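You operate a simulated robot arm through the tools that you are given. There is no shell and no other tool. Be economical: measure what you need, move in short steps, check, and stop when the job is done.

You run a simulated robot arm. Do the job below in one go: nothing can be reset, and whatever is moved stays where it is left.

JOB
Take the three hundred gram weight and leave it on top of the yellow level.

The check looks at the end state, three seconds after you hand in, the way a careful person would. Anything else that was tipped, shoved, dropped, spilled or broken makes it a failure.

ROBOT AND FRAMES
A 6-joint arm with a two-finger parallel gripper, fixed in place. Base frame: the origin is at the foot of the arm, x ahead of it, y to its left, z up; the work surface is at about z = 0. Readings come in cm, rad, newtons and seconds.
With the tool pointing down near the work surface it reaches from about 16 to 42 cm from the base axis. Its first joint turns from -1.152 to 1.152 rad. Payload 1.57 kg.
Tool frame: the origin (TCP) lies between the finger pads and is the grasp point; the fingertips stand 3 cm ahead of it; z points along the fingers, y is the line along which they close. The gripper opens to 8 cm. The fingers are 1.7 cm wide and 1.2 cm thick; the gripper's body (4 by 8.2 cm) begins 8 cm behind the TCP.
Orientation is that of the tool frame in the base frame, as a unit quaternion [w, x, y, z]. With the fingers straight down and closing along the base's y, the tool's x points along the base's -x, its y along +y and its z along -z.

CONTROLS
- The arm moves only by the tool arm_command. Its argument "motion" is a list of rows, each a list of 5 numbers: the finger opening in m, from 0 to 0.08, then the shift along the tool's x, y, z in units of 250 mm (1.0 is 250 mm), then the turn about the tool's z in units of 45 degrees (1.0 is 45 degrees). In form: [[jaw, x, y, z, spin], ...]. A call has 1 to 10 rows; each row is the pose to reach, as a shift and turn from the pose commanded when the call began, along the tool's axes at that moment. A call with a number of a shift or a turn outside -1 to 1 is refused whole. A row lasts 0.2 s, in which the tool goes at most 5 cm and 0.15 rad; a call with a longer step from one row to the next is refused whole, and so is a gripper value outside its range. Where a pose cannot be reached the arm comes as near as it can. A force on the tool above 40 N (or 10 N above the force at the start of the call, whichever is more), or a blocked arm, ends the call early, and 0.2 s more pass. Each finger travels about 15.3 cm/s and halts on what it meets, pressing with about 28 N; the grip force reading is that of the motor and also rises with nothing between the fingers. The clock runs only during rows and for 0.2 s after the last one: add rows that repeat a pose to give the fingers time. It gives the time, the measured TCP pose, the force on the tool (base axes), the opening and the grip force at its end, in the units of the frame above (readings bear some noise), and new pictures: "show" is both (left out), scene, wrist or none.
- Cameras (640 x 400 px; columns grow to the right, rows downward): "scene" is fixed at [5.69, -32.78, 44.01]; the picture's right is [0.79, -0.61, 0.00], its down [-0.25, -0.32, -0.91] and it looks along [0.56, 0.72, -0.41] (base axes); focal length 333 px, centre (320, 200). "wrist" rides on the gripper at [-3.2, 0, -7.8] in the tool frame; the picture's right is [0.00, -1.00, 0.00], its down [0.97, 0.00, -0.24] and it looks along [0.24, 0.00, 0.97] (tool axes); focal length 218 px, centre (320, 200).
- probe_pixels(camera, pixels): for up to 12 pixels [column, row] of the newest picture of that camera ("zoom" is the newest enlarged one), the place [x, y, z] in the base frame of the surface seen there, good to about 0.2 cm. It takes no simulated time.
- close_up(camera, box): a new picture of the part [left, top, right, bottom] of that camera's present view, enlarged. It takes no simulated time.
- finish_job(): hands the job in; it is judged then, once.

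Go step by step. Measure first, check grasps and placings, and put right what went wrong. The budget is 60 turns and 120 pictures, counting those below and the enlarged ones. Unless the task says otherwise, let go and move clear before handing in, and close with one line.

The tools are called after "Call:" as a command line: name --pt "numbers of a row" for each row, then --argument value for the rest, lists and objects as JSON in quotes. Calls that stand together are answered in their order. arm_command: Moves the arm, as the interface text tells. Its arguments: {"type":"object","properties":{"motion":{"type":"array"},"show":{"type":"string","enum":["both","scene","wrist","none"]}},"required":["motion"]} The other tools are called the same way: probe_pixels (camera, pixels) gives the place of the surface under pixels of a picture; close_up (camera, box) takes an enlarged picture of a part of a camera's view; finish_job () hands the job in.

At the start:

```text
time: 0.0
position: [22.68, 16.37, 24.1]
ee_rot: [0.002, 0.0, 1.0, 0.0]
ft_force: [-0.3, 0.4, -0.3]
gripper_width: 7.99
grasp_force: 0.0
```

scene: 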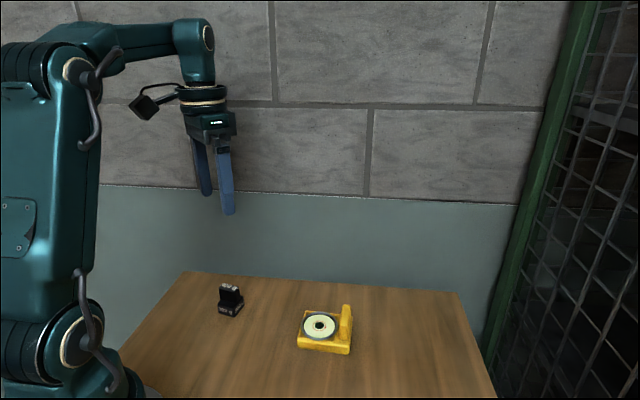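
wrist: 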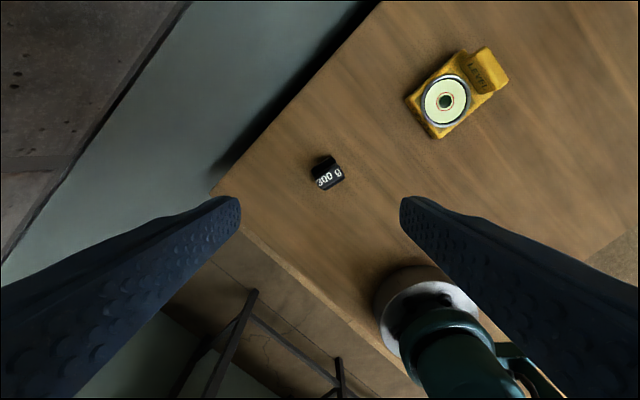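

The weight appears near scene (230,300) and the level near (325,330). I'll enlarge both and measure.

Call:
close_up --camera "scene" --box '[200, 270, 376, 380]'

Call:
close_up --camera "wrist" --box '[288, 30, 528, 210]'

Call:
probe_pixels --camera "wrist" --pixels '[[320, 162], [328, 180], [340, 175], [316, 183], [445, 100], [430, 104], [462, 98], [488, 68], [410, 98], [438, 135], [500, 62], [350, 210]]'

Call:
probe_pixels --camera "scene" --pixels '[[230, 287], [225, 297], [235, 300], [229, 309], [241, 296], [319, 325], [305, 325], [334, 325], [347, 308], [299, 345], [348, 352], [260, 310]]'

```text
3.64 times, centred on (288, 325) of scene
```

zoom: 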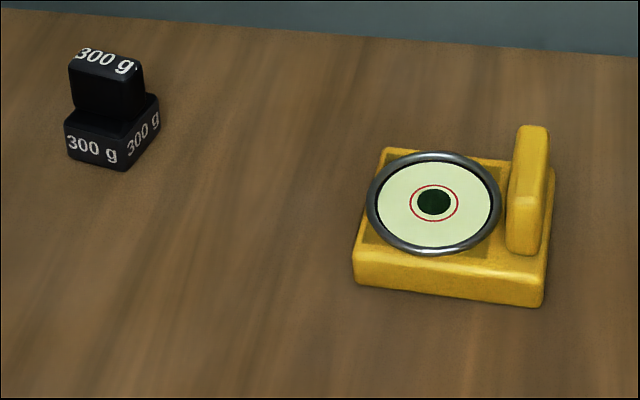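

```text
2.22 times, centred on (408, 120) of wrist
```

zoom: 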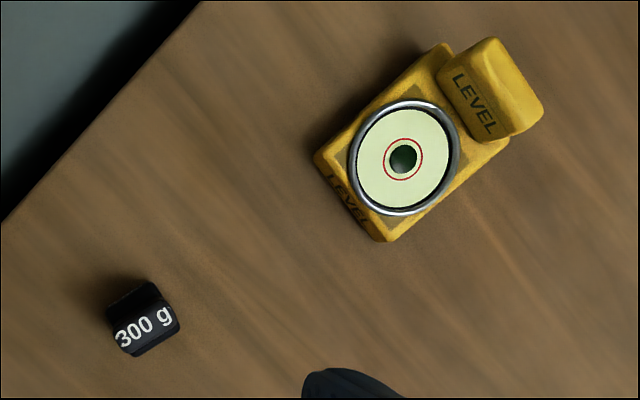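

```text
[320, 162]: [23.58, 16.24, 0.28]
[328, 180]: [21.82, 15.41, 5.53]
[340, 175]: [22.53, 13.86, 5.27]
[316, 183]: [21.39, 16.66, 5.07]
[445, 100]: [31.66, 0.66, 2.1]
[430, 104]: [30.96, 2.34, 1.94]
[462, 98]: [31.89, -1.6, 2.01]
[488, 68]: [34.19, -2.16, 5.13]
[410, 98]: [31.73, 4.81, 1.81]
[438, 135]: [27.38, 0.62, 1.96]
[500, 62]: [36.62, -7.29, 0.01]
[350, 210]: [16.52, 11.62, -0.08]
```

```text
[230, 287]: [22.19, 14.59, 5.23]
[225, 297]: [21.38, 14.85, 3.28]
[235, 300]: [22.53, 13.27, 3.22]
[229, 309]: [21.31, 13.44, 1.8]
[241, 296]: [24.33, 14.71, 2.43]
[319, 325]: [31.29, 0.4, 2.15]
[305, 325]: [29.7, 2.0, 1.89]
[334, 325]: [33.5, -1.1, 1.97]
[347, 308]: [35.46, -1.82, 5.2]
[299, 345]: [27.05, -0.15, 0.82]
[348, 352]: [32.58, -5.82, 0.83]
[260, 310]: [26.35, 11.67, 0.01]
```

The weight is a black stepped block at about (22, 15), top z≈5.3. The level's disc is at about (31.5, 0.5), z≈2.1, with a raised fin on its far side. I'll descend over the weight for a closer look at its shape and orientation.

Call:
arm_command --pt "0.08 0 -0.03 0.14 0" --pt "0.08 0 -0.055 0.28 0" --pt "0.08 0 -0.055 0.4 0" --pt "0.08 0 -0.055 0.4 0"

Call:
close_up --camera "wrist" --box '[240, 120, 400, 220]'

Call:
close_up --camera "scene" --box '[206, 275, 254, 325]'

```text
time: 1.0
position: [22.92, 15.15, 13.92]
ee_rot: [0.002, 0.0, 1.0, 0.0]
ft_force: [0.0, -0.7, 0.3]
gripper_width: 8.01
grasp_force: 0.1
```

scene: 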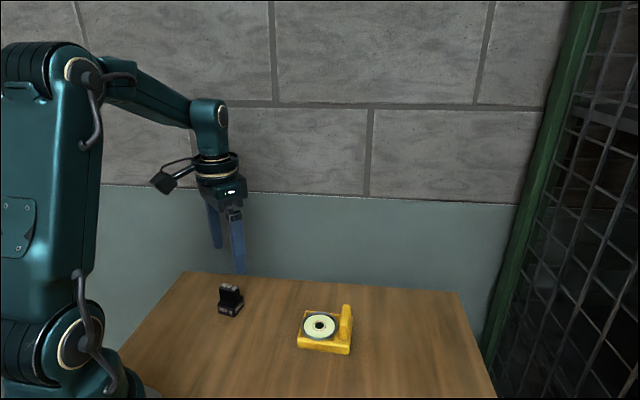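
wrist: 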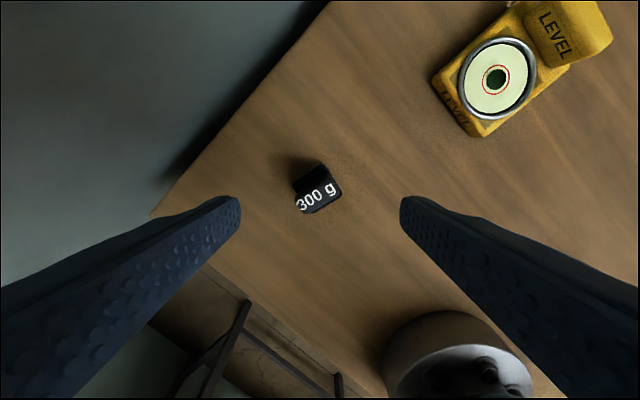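

```text
4.00 times, centred on (320, 170) of wrist
```

zoom: 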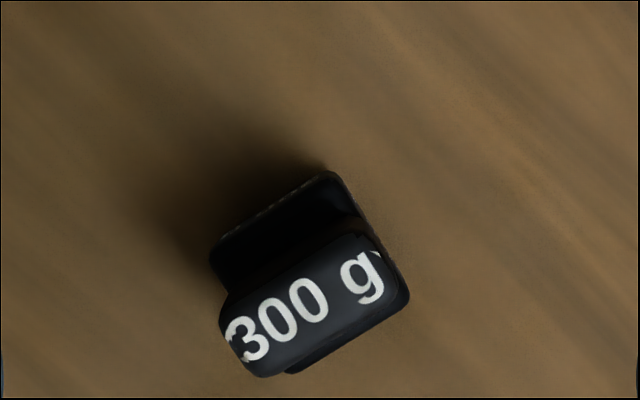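

```text
8.00 times, centred on (230, 300) of scene
```

zoom: 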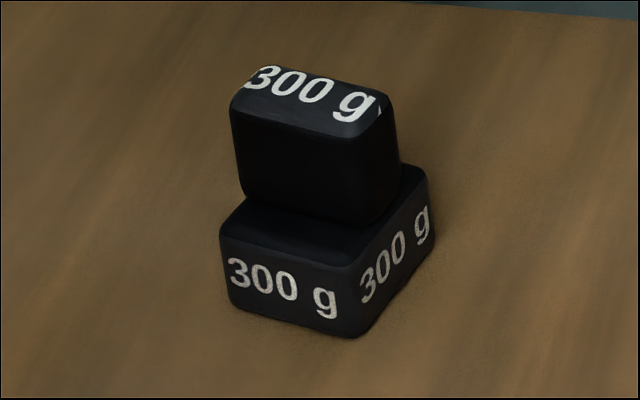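

The weight has a square-ish base and a narrower upper block. I'll probe points along its edges in both views to get its orientation and widths.

Call:
probe_pixels --camera "zoom" --pixels '[[250, 85], [375, 100], [345, 125], [245, 100], [240, 150], [330, 170], [385, 160], [232, 240], [345, 280], [425, 210], [250, 212], [330, 250]]'

Call:
close_up --camera "wrist" --box '[280, 155, 360, 220]'

```text
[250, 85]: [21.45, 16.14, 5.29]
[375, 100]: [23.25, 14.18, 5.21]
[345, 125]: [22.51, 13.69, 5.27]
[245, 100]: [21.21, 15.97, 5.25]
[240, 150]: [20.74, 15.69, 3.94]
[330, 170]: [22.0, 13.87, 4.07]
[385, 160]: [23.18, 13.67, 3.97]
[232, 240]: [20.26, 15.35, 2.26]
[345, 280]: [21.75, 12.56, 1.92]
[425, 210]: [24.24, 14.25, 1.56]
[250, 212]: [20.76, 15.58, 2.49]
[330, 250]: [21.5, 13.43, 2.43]
```

```text
6.15 times, centred on (320, 188) of wrist
```

zoom: 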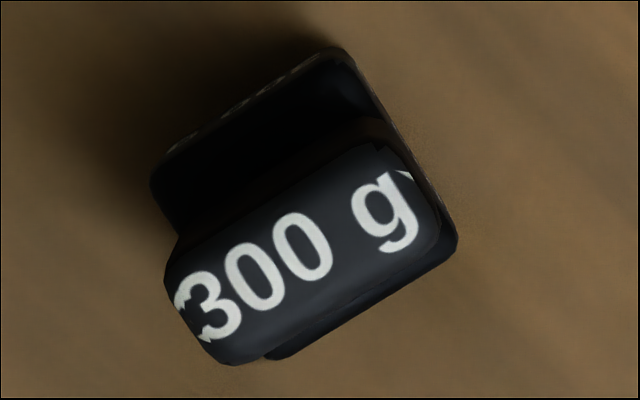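

Call:
probe_pixels --camera "zoom" --pixels '[[180, 270], [370, 160], [420, 180], [430, 235], [240, 350], [205, 330], [300, 270], [280, 225], [330, 300], [250, 130], [335, 60], [440, 250]]'

```text
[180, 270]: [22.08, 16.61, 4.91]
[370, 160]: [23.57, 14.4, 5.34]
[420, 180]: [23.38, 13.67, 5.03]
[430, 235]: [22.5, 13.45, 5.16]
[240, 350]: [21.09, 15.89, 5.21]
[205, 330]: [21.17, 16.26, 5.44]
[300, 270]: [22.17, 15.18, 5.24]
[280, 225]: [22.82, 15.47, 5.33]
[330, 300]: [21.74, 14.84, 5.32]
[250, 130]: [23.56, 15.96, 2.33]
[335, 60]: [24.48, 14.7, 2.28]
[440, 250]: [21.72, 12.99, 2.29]
```

The weight's long edge lies at about -60° from x, centre about (22.3, 14.9). The upper block is about 1.9 cm thick along the 30° direction, with z from 2.5 to 5.3. I'll grip the upper block along 30°, so I need to turn the tool +60° about its z first.

Call:
arm_command --pt "0.08 0 0 0 0.18" --pt "0.08 0 0 0 0.36" --pt "0.08 0 0 0 0.54" --pt "0.08 0 0 0 0.72" --pt "0.08 0 0 0 0.9" --pt "0.08 0 0 0 1.0" --show "none"

Call:
arm_command --pt "0.08 0 0 0 0.17" --pt "0.08 0 0 0 0.333" --pt "0.08 0 0 0 0.333"

```text
time: 2.4
position: [22.74, 14.94, 14.04]
ee_rot: [0.002, 0.385, 0.923, 0.0]
ft_force: [-0.2, 0.1, 0.1]
gripper_width: 8.01
grasp_force: 0.0
```

```text
time: 3.2
position: [22.8, 15.03, 14.0]
ee_rot: [0.001, 0.501, 0.865, 0.001]
ft_force: [-0.4, -0.3, -0.5]
gripper_width: 7.99
grasp_force: 0.1
```

scene: 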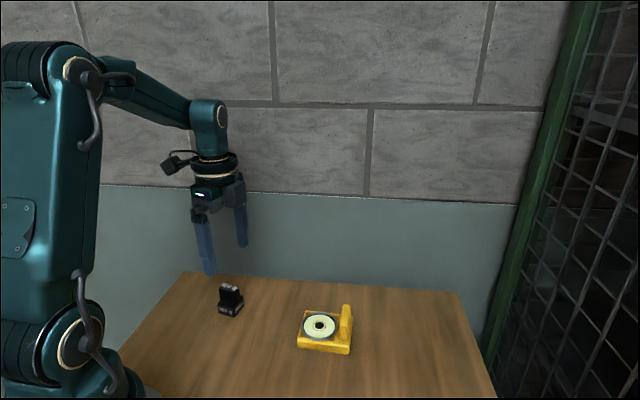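
wrist: 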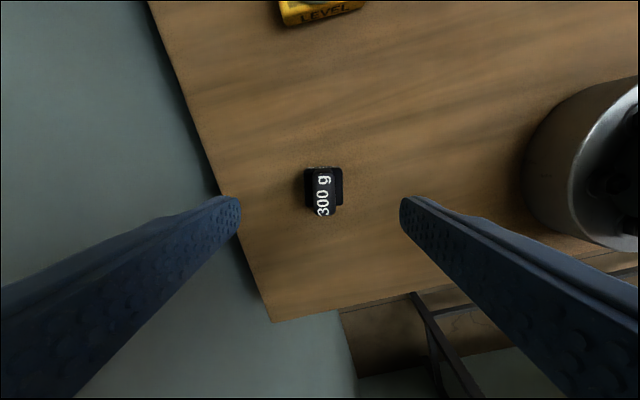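

The weight's edges are now square with the picture (around (322,190)). I'll refine the centre with a close-up.

Call:
close_up --camera "wrist" --box '[280, 155, 360, 225]'

Call:
probe_pixels --camera "wrist" --pixels '[[315, 185], [332, 175], [323, 190], [331, 195], [315, 205], [330, 212], [316, 173], [308, 180], [340, 190], [323, 170], [310, 195], [342, 200]]'

```text
5.71 times, centred on (320, 190) of wrist
```

zoom: 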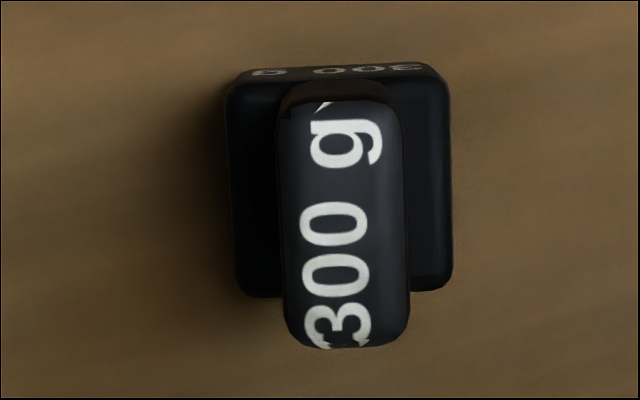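

```text
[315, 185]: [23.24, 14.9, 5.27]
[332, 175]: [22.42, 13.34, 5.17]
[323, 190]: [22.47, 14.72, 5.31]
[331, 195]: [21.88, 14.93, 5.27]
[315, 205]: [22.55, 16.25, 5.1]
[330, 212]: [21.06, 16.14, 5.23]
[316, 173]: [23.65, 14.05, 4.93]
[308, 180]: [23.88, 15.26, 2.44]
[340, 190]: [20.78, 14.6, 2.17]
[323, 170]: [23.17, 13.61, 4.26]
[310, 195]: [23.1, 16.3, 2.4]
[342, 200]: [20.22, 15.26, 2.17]
```

Centre refined to n≈26.9, u≈-1.85, so I shift -0.36 cm in tool y and +0.23 cm in tool x. I'll stop just above gripping height and check.

Call:
arm_command --pt "0.05 0.009 -0.0144 0.1 0" --pt "0.05 0.009 -0.0144 0.2 0" --pt "0.05 0.009 -0.0144 0.29 0" --pt "0.05 0.009 -0.0144 0.3 0" --pt "0.05 0.009 -0.0144 0.3 0"

Call:
close_up --camera "scene" --box '[180, 235, 284, 325]'

```text
time: 4.4
position: [22.37, 14.97, 6.48]
ee_rot: [0.001, 0.5, 0.866, 0.0]
ft_force: [-0.3, -0.4, 0.5]
gripper_width: 4.99
grasp_force: 0.0
```

scene: 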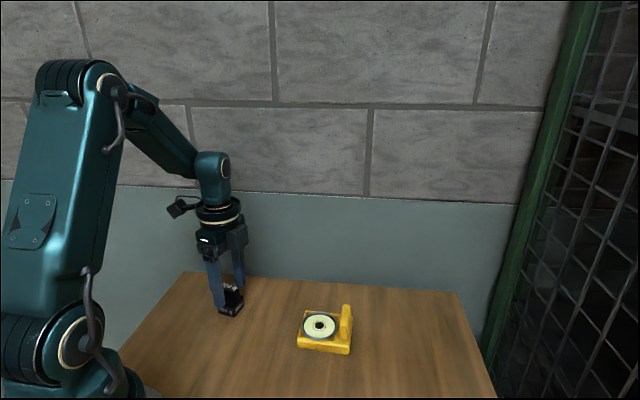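
wrist: 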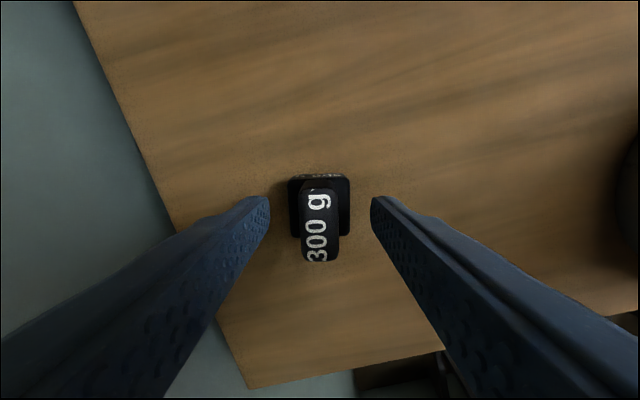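

```text
4.44 times, centred on (232, 280) of scene
```

zoom: 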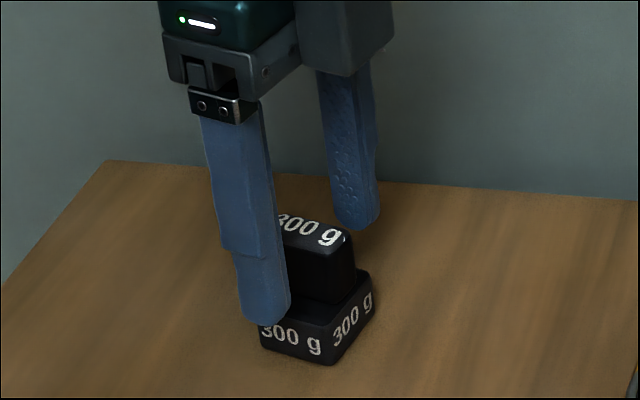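

Aligned: the fingers straddle the upper block. I'll lower 0.6 cm and close.

Call:
arm_command --pt "0.05 0 0 0.024 0" --pt "0.05 0 0 0.024 0" --pt "0.03 0 0 0.024 0" --pt "0.02 0 0 0.024 0" --pt "0.01 0 0 0.024 0" --pt "0.01 0 0 0.024 0" --pt "0.01 0 0 0.024 0"

Call:
close_up --camera "scene" --box '[180, 235, 284, 325]'

```text
time: 6.0
position: [22.36, 14.9, 5.86]
ee_rot: [0.001, 0.499, 0.866, 0.0]
ft_force: [-1.0, -1.6, 0.5]
gripper_width: 1.77
grasp_force: 27.8
```

scene: 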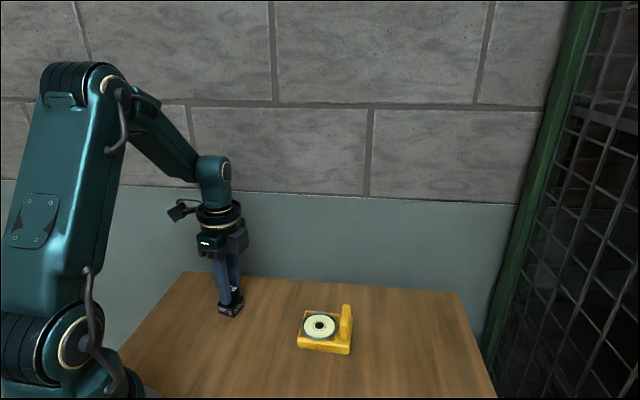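
wrist: 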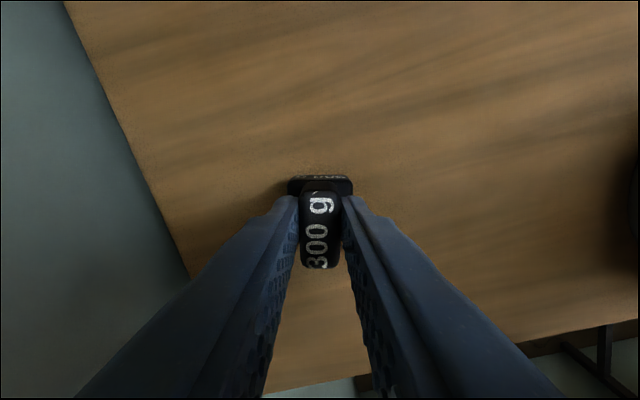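

```text
4.44 times, centred on (232, 280) of scene
```

zoom: 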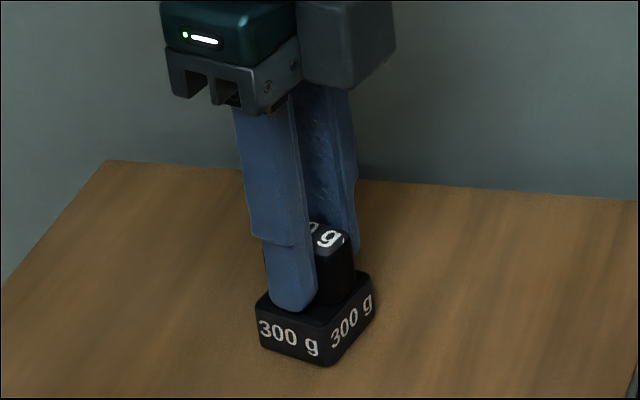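

Gripped at 1.77 cm with 27.8 N. I'll lift gently to about z=16.

Call:
arm_command --pt "0.01 0 0 -0.02 0" --pt "0.01 0 0 -0.08 0" --pt "0.01 0 0 -0.16 0" --pt "0.01 0 0 -0.24 0" --pt "0.01 0 0 -0.32 0" --pt "0.01 0 0 -0.38 0" --pt "0.01 0 0 -0.4 0" --pt "0.01 0 0 -0.4 0"

Call:
close_up --camera "scene" --box '[280, 295, 370, 360]'

Call:
probe_pixels --camera "zoom" --pixels '[[280, 210], [200, 205], [370, 215], [285, 150], [285, 285], [275, 165], [430, 170], [455, 90], [425, 240], [150, 320], [460, 360], [200, 140]]'

```text
time: 7.8
position: [22.37, 14.93, 16.01]
ee_rot: [0.001, 0.5, 0.866, 0.001]
ft_force: [0.2, 0.6, -3.0]
gripper_width: 1.79
grasp_force: 28.0
```

scene: 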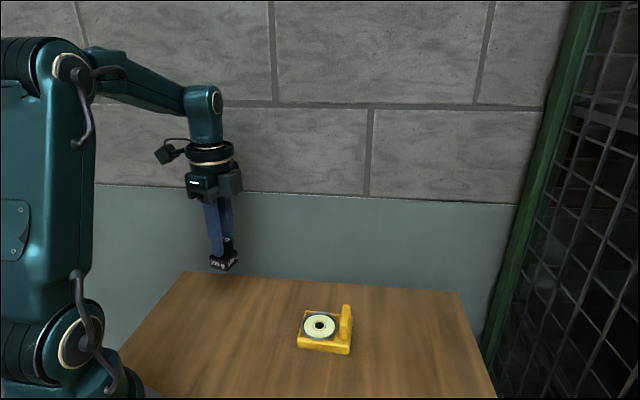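
wrist: 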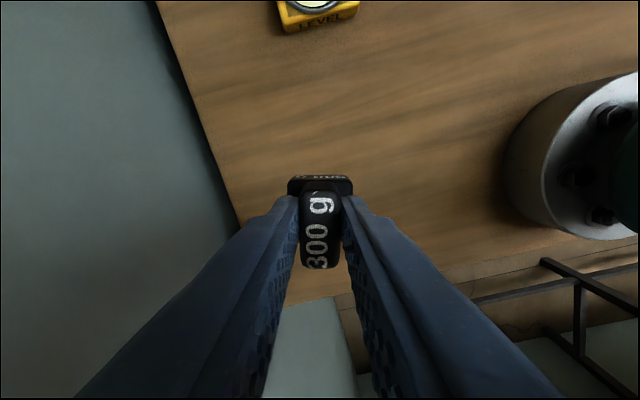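

```text
6.15 times, centred on (325, 328) of scene
```

zoom: 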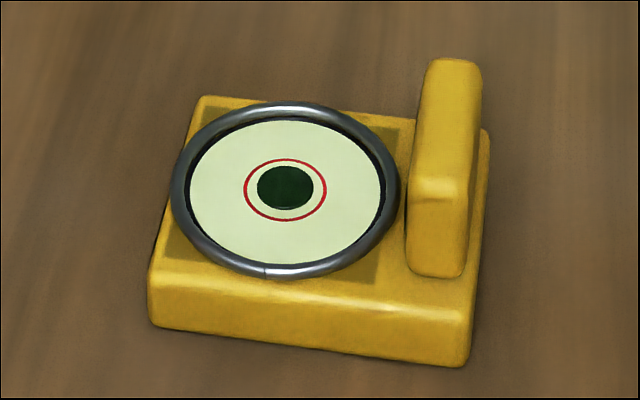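

```text
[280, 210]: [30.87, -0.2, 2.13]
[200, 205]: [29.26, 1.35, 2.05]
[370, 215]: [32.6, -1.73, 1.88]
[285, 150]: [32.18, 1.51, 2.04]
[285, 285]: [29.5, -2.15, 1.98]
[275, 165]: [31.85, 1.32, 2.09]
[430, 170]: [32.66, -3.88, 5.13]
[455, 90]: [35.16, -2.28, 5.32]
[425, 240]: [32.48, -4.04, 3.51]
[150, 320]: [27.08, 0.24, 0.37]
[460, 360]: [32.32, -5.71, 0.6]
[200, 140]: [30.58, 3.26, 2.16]
```

Lifted cleanly (force -3 N, which matches 300 g). The level's disc centre is near (31.4, 0.4). I'll carry the weight part-way over to see the level squarely from the wrist.

Call:
arm_command --pt "0.01 -0.04 0 0 0" --pt "0.01 -0.12 0 0 0" --pt "0.01 -0.2 0 0 0" --pt "0.01 -0.28 0 0 0" --pt "0.01 -0.34 0 0 0" --pt "0.01 -0.36 0 0 0" --pt "0.01 -0.36 0 0 0"

Call:
close_up --camera "wrist" --box '[220, 0, 412, 120]'

```text
time: 9.4
position: [26.69, 7.29, 16.11]
ee_rot: [0.001, 0.5, 0.866, 0.0]
ft_force: [0.1, 0.2, -2.3]
gripper_width: 1.77
grasp_force: 28.3
```

scene: 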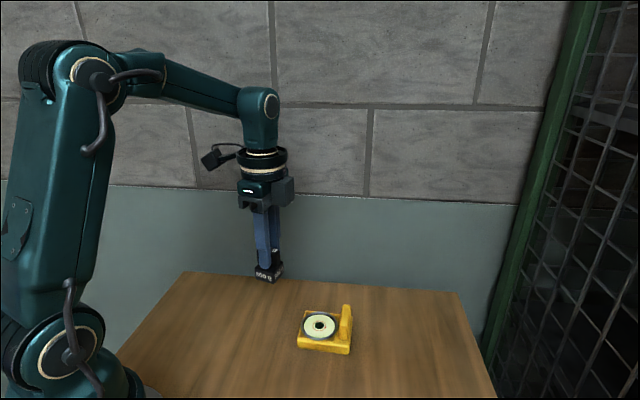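
wrist: 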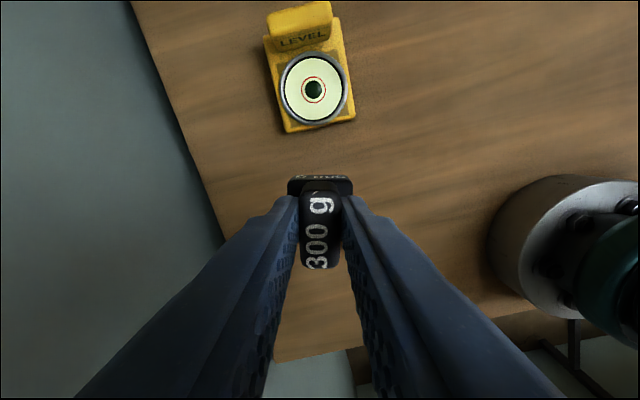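

```text
3.33 times, centred on (316, 60) of wrist
```

zoom: 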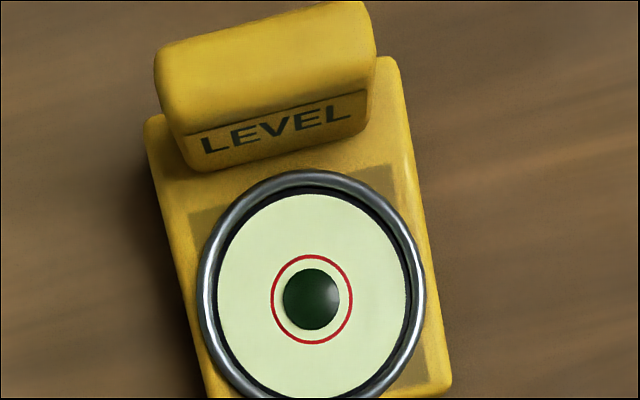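

The level's axis is tilted about 11° in the picture. I'll probe the disc, bubble, ring and fin for heights and centre.

Call:
probe_pixels --camera "zoom" --pixels '[[312, 299], [205, 299], [419, 299], [312, 182], [250, 250], [370, 250], [312, 345], [280, 160], [360, 120], [200, 165], [350, 360], [405, 380]]'

Call:
probe_pixels --camera "wrist" --pixels '[[314, 90], [314, 55], [314, 125], [281, 90], [348, 90], [288, 133], [355, 118], [269, 45], [345, 30], [272, 15], [330, 8], [318, 120]]'

```text
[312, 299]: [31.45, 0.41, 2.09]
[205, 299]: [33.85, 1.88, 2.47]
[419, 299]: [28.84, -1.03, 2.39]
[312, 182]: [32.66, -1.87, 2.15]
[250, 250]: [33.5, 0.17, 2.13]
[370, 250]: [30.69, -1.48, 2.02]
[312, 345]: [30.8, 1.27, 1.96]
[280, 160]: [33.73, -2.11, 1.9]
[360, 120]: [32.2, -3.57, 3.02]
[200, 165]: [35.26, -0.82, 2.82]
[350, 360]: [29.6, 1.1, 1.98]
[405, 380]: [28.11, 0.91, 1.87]
```

```text
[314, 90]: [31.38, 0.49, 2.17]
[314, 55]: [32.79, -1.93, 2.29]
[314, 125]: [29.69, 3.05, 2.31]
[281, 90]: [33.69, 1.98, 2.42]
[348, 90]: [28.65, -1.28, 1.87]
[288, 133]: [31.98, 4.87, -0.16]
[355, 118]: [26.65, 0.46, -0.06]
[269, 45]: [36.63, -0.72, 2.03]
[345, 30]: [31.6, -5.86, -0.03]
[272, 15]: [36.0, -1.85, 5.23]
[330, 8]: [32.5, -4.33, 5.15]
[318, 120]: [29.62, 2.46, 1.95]
```

Disc centre is (31.3, 0.45), flat at z≈2.07, with the ring at about 2.4 and the fin 3.6 cm from the centre. The weight should sit flat inside the ring, with TCP z≈7.9 at contact. I'll move over it.

Call:
arm_command --pt "0.01 -0.04 0.003 0 0" --pt "0.01 -0.12 0.01 0 0" --pt "0.01 -0.2 0.015 0 0" --pt "0.01 -0.27 0.0228 0 0" --pt "0.01 -0.32 0.0228 0 0" --pt "0.01 -0.329 0.0228 0 0" --pt "0.01 -0.329 0.0228 0.08 0" --pt "0.01 -0.329 0.0228 0.15 0" --pt "0.01 -0.329 0.0228 0.2 0" --pt "0.01 -0.329 0.0228 0.2 0"

Call:
close_up --camera "scene" --box '[270, 260, 382, 360]'

Call:
close_up --camera "wrist" --box '[240, 120, 400, 240]'

```text
time: 11.6
position: [31.5, 0.31, 10.89]
ee_rot: [0.001, 0.5, 0.866, 0.0]
ft_force: [-0.3, 0.6, -3.0]
gripper_width: 1.8
grasp_force: 28.1
```

scene: 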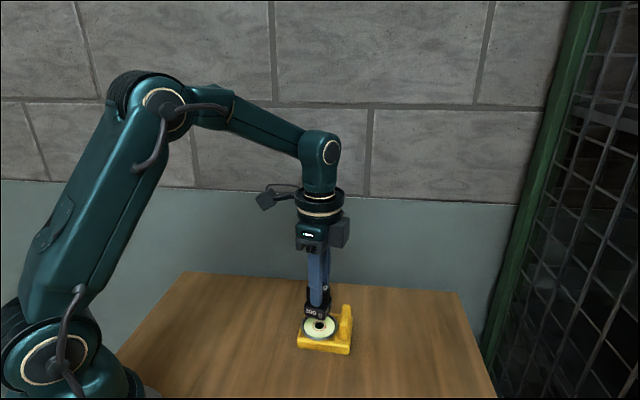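
wrist: 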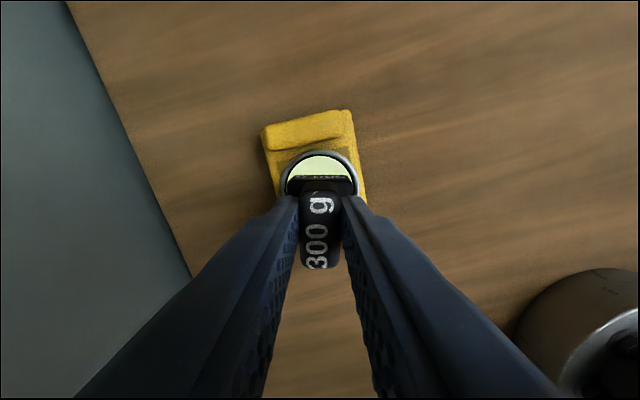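

```text
4.00 times, centred on (326, 310) of scene
```

zoom: 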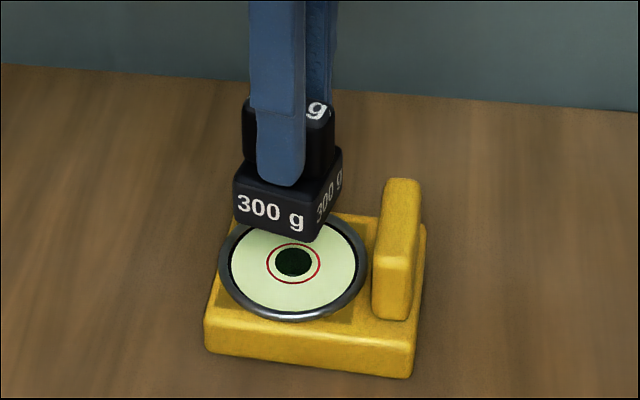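

```text
3.33 times, centred on (320, 180) of wrist
```

zoom: 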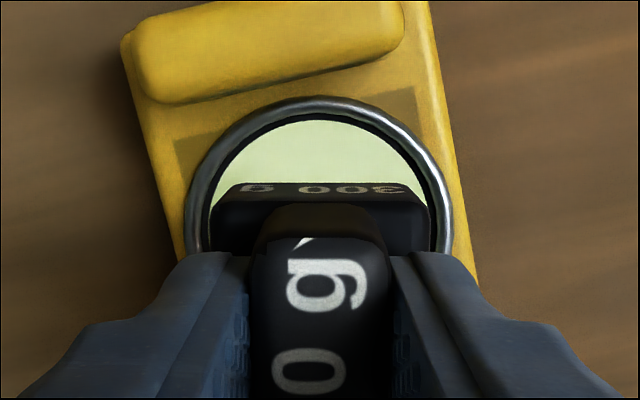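

Weight is laterally centred over the disc, held at z=10.9. I'll nudge about 0.12 cm back and lower to just above contact.

Call:
arm_command --pt "0.01 0.005 -0.001 0.03 0" --pt "0.01 0.005 -0.001 0.07 0" --pt "0.01 0.005 -0.001 0.095 0" --pt "0.01 0.005 -0.001 0.1 0" --pt "0.01 0.005 -0.001 0.1 0"

Call:
close_up --camera "scene" --box '[270, 260, 382, 360]'

Call:
close_up --camera "wrist" --box '[240, 120, 400, 240]'

```text
time: 12.8
position: [31.39, 0.49, 8.53]
ee_rot: [0.001, 0.5, 0.866, 0.001]
ft_force: [-0.3, 0.6, -2.2]
gripper_width: 1.77
grasp_force: 28.2
```

scene: 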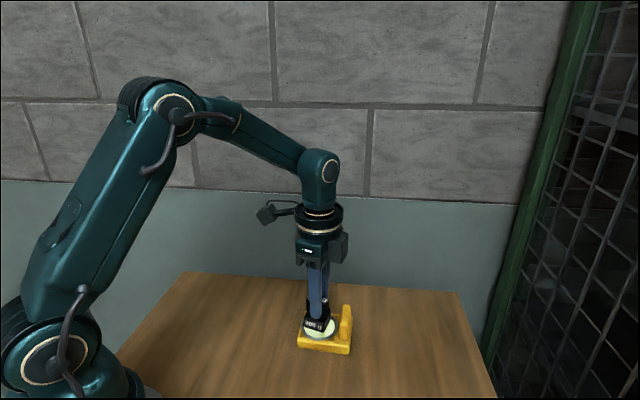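
wrist: 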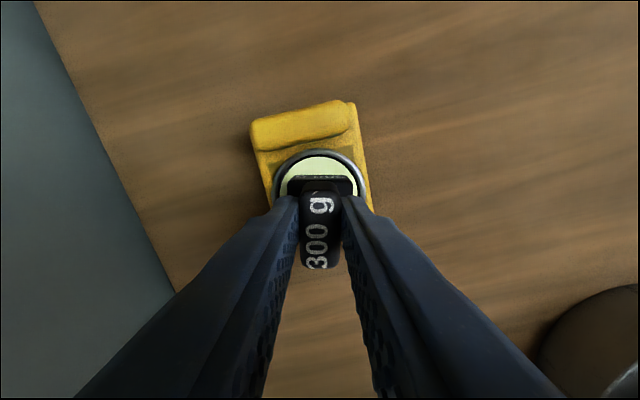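

```text
4.00 times, centred on (326, 310) of scene
```

zoom: 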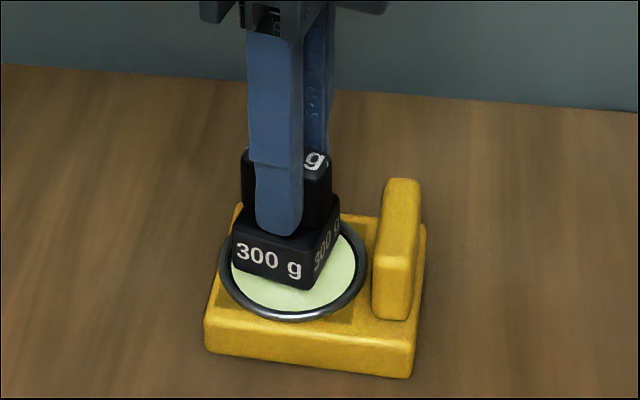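

```text
3.33 times, centred on (320, 180) of wrist
```

zoom: 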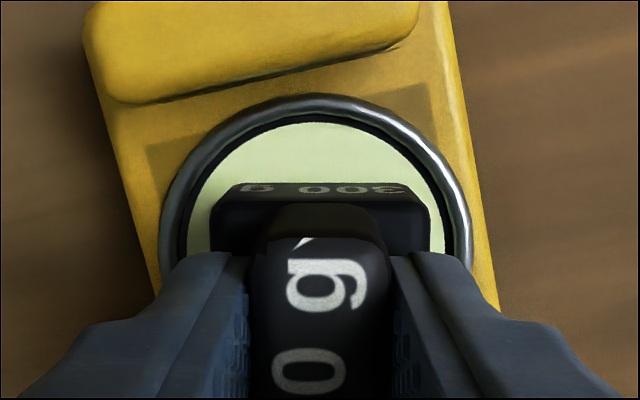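

Just above the disc and nearly centred. I'll check the centring of the weight's base against the ring in the scene view.

Call:
close_up --camera "scene" --box '[300, 300, 356, 350]'

Call:
probe_pixels --camera "scene" --pixels '[[329, 323], [328, 327], [347, 331], [354, 321], [330, 329], [348, 325], [331, 332], [360, 327]]'

```text
8.00 times, centred on (328, 325) of scene
```

zoom: 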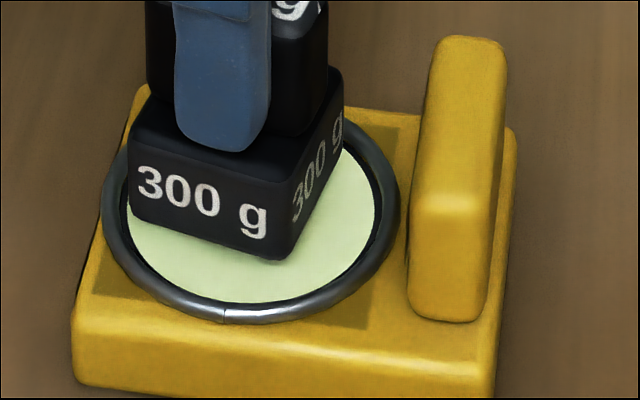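

```text
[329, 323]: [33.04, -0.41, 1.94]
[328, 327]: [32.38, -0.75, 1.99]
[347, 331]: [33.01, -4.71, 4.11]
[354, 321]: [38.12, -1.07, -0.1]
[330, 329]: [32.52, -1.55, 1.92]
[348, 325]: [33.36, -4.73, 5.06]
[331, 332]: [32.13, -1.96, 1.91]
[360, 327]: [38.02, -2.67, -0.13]
```

Call:
probe_pixels --camera "zoom" --pixels '[[140, 165], [140, 210], [275, 205], [270, 250], [330, 110], [330, 165], [295, 225], [115, 215], [388, 200], [225, 310], [360, 270], [200, 190]]'

```text
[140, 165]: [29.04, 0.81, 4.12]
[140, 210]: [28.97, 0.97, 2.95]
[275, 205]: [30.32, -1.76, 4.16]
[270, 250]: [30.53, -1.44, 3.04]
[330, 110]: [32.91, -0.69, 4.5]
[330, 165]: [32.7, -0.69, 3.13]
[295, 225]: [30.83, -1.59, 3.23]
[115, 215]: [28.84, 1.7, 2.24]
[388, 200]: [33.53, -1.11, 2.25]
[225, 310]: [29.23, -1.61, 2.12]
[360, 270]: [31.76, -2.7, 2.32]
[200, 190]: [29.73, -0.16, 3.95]
```

The weight's centre is at n≈27.4, u≈15.3, matching the disc centre at (27.33, 15.26). I'll lower to contact slowly.

Call:
arm_command --pt "0.01 0 0 0.008 0" --pt "0.01 0 0 0.014 0" --pt "0.01 0 0 0.018 0" --pt "0.01 0 0 0.02 0" --pt "0.01 0 0 0.02 0" --show "scene"

Call:
close_up --camera "scene" --box '[300, 300, 356, 350]'

```text
time: 14.0
position: [31.32, 0.5, 8.0]
ee_rot: [0.001, 0.5, 0.866, 0.0]
ft_force: [-0.2, -0.7, -2.4]
gripper_width: 1.75
grasp_force: 27.7
```

scene: 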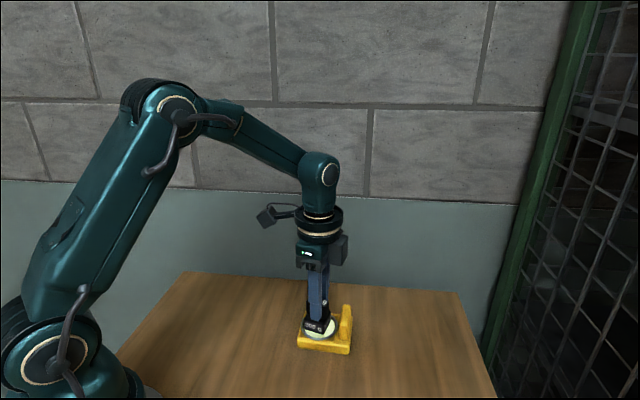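

```text
8.00 times, centred on (328, 325) of scene
```

zoom: 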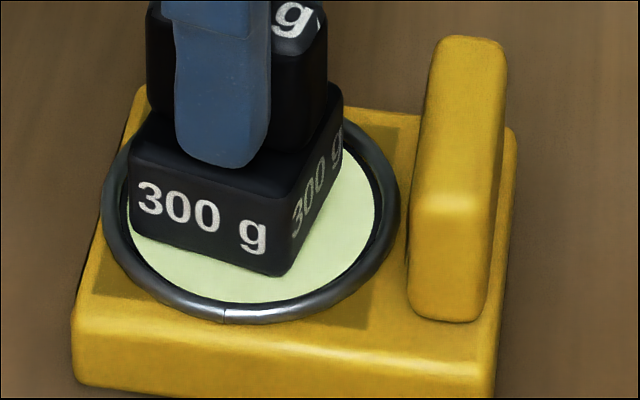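

Force is still -2.4 N, so it isn't in contact yet. I'll lower in 0.5 mm steps, up to 2 mm.

Call:
arm_command --pt "0.01 0 0 0.002 0" --pt "0.01 0 0 0.004 0" --pt "0.01 0 0 0.004 0" --show "none"

Call:
arm_command --pt "0.01 0 0 0.002 0" --pt "0.01 0 0 0.004 0" --pt "0.01 0 0 0.004 0" --show "scene"

Call:
close_up --camera "scene" --box '[300, 300, 356, 350]'

```text
time: 14.8
position: [31.39, 0.5, 7.98]
ee_rot: [0.002, 0.5, 0.866, 0.002]
ft_force: [1.5, -0.1, 3.3]
gripper_width: 1.72
grasp_force: 27.4
```

```text
time: 15.6
position: [31.37, 0.46, 7.83]
ee_rot: [0.002, 0.5, 0.866, 0.0]
ft_force: [-4.0, -1.0, 24.9]
gripper_width: 1.78
grasp_force: 27.8
```

scene: 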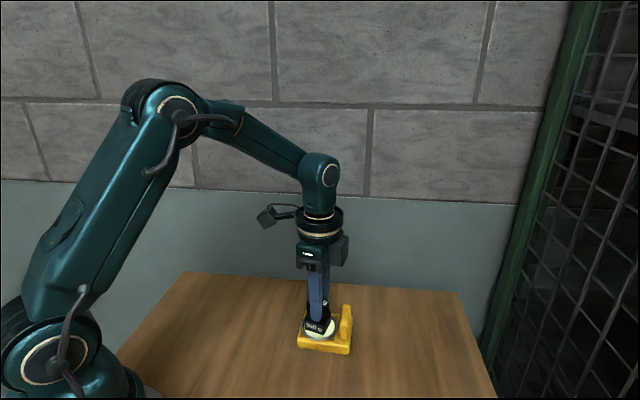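

```text
8.00 times, centred on (328, 325) of scene
```

zoom: 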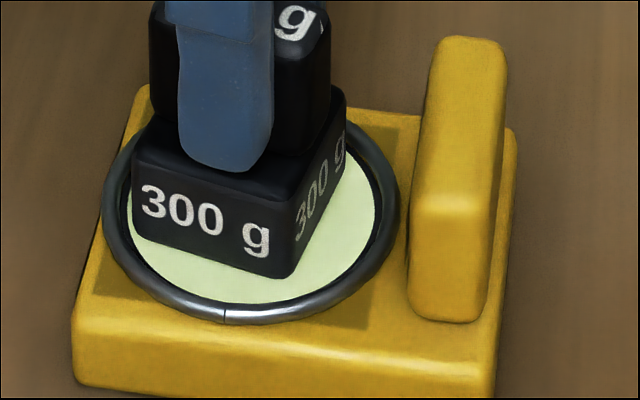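

It's in contact and pressing at 25 N. I'll relieve 1 mm, then check the force before opening.

Call:
arm_command --pt "0.01 0 0 -0.002 0" --pt "0.01 0 0 -0.004 0" --pt "0.01 0 0 -0.004 0" --show "none"

```text
time: 16.4
position: [31.55, 0.44, 7.85]
ee_rot: [0.001, 0.5, 0.866, 0.0]
ft_force: [1.4, 0.5, 6.9]
gripper_width: 1.77
grasp_force: 28.1
```

Only light contact (7 N) remains. I'll relieve a touch more and open to 4.5 cm.

Call:
arm_command --pt "0.01 0 0 -0.001 0" --pt "0.01 0 0 -0.001 0" --pt "0.022 0 0 -0.001 0" --pt "0.03 0 0 -0.001 0" --pt "0.045 0 0 -0.001 0" --pt "0.045 0 0 -0.001 0"

Call:
close_up --camera "scene" --box '[270, 260, 382, 360]'

```text
time: 17.8
position: [31.4, 0.52, 7.97]
ee_rot: [0.001, 0.5, 0.866, 0.001]
ft_force: [0.4, -0.4, -0.3]
gripper_width: 4.5
grasp_force: 0.0
```

scene: 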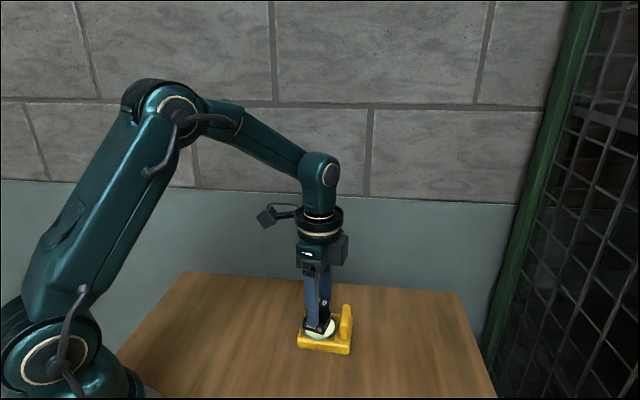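
wrist: 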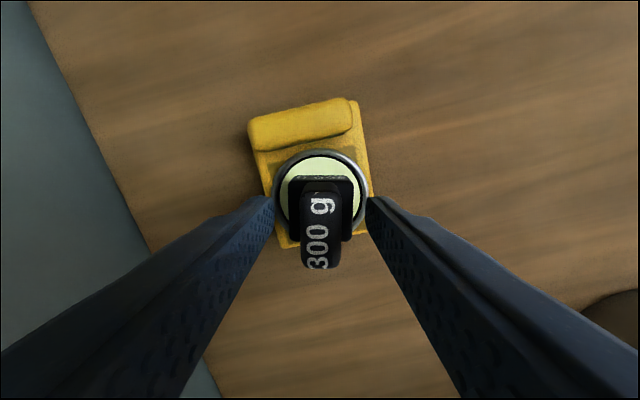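

```text
4.00 times, centred on (326, 310) of scene
```

zoom: 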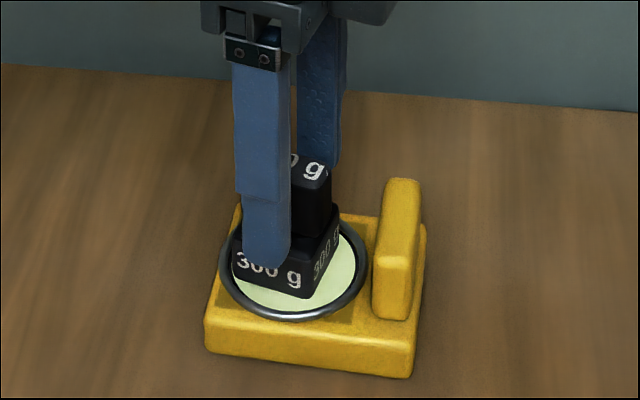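

Released, and the weight stands flat inside the ring. I'll retreat straight up.

Call:
arm_command --pt "0.045 0 0 -0.04 0" --pt "0.045 0 0 -0.12 0" --pt "0.045 0 0 -0.22 0" --pt "0.045 0 0 -0.32 0" --pt "0.045 0 0 -0.36 0" --pt "0.045 0 0 -0.36 0"

Call:
close_up --camera "scene" --box '[270, 270, 382, 360]'

```text
time: 19.2
position: [31.27, 0.44, 17.02]
ee_rot: [0.001, 0.501, 0.865, 0.0]
ft_force: [0.3, 0.5, 0.0]
gripper_width: 4.52
grasp_force: 0.1
```

scene: 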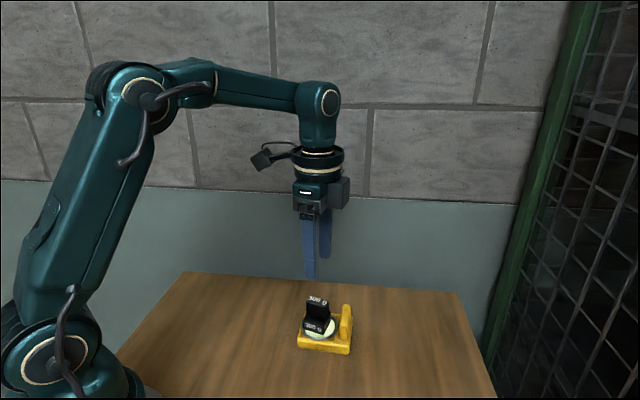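
wrist: 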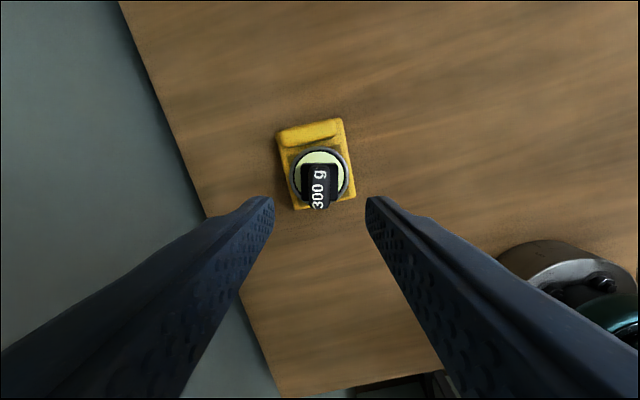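

```text
4.44 times, centred on (326, 315) of scene
```

zoom: 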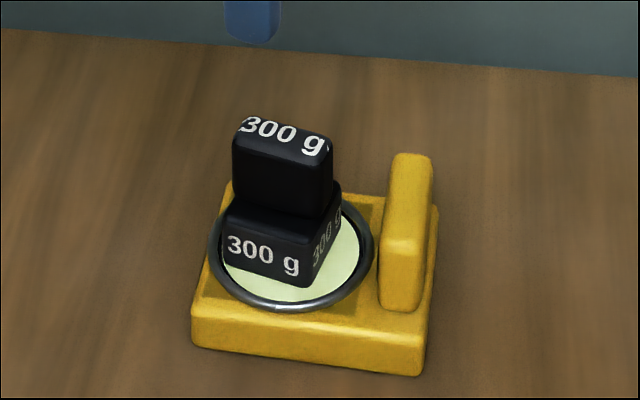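

The weight stands upright on the level's disc, the level has not moved, and the gripper is clear, so I'm handing in.

Call:
finish_job

```text
The job is handed in.
```

The 300 g weight is standing upright on the yellow level's disc, with the level unmoved and the arm clear.
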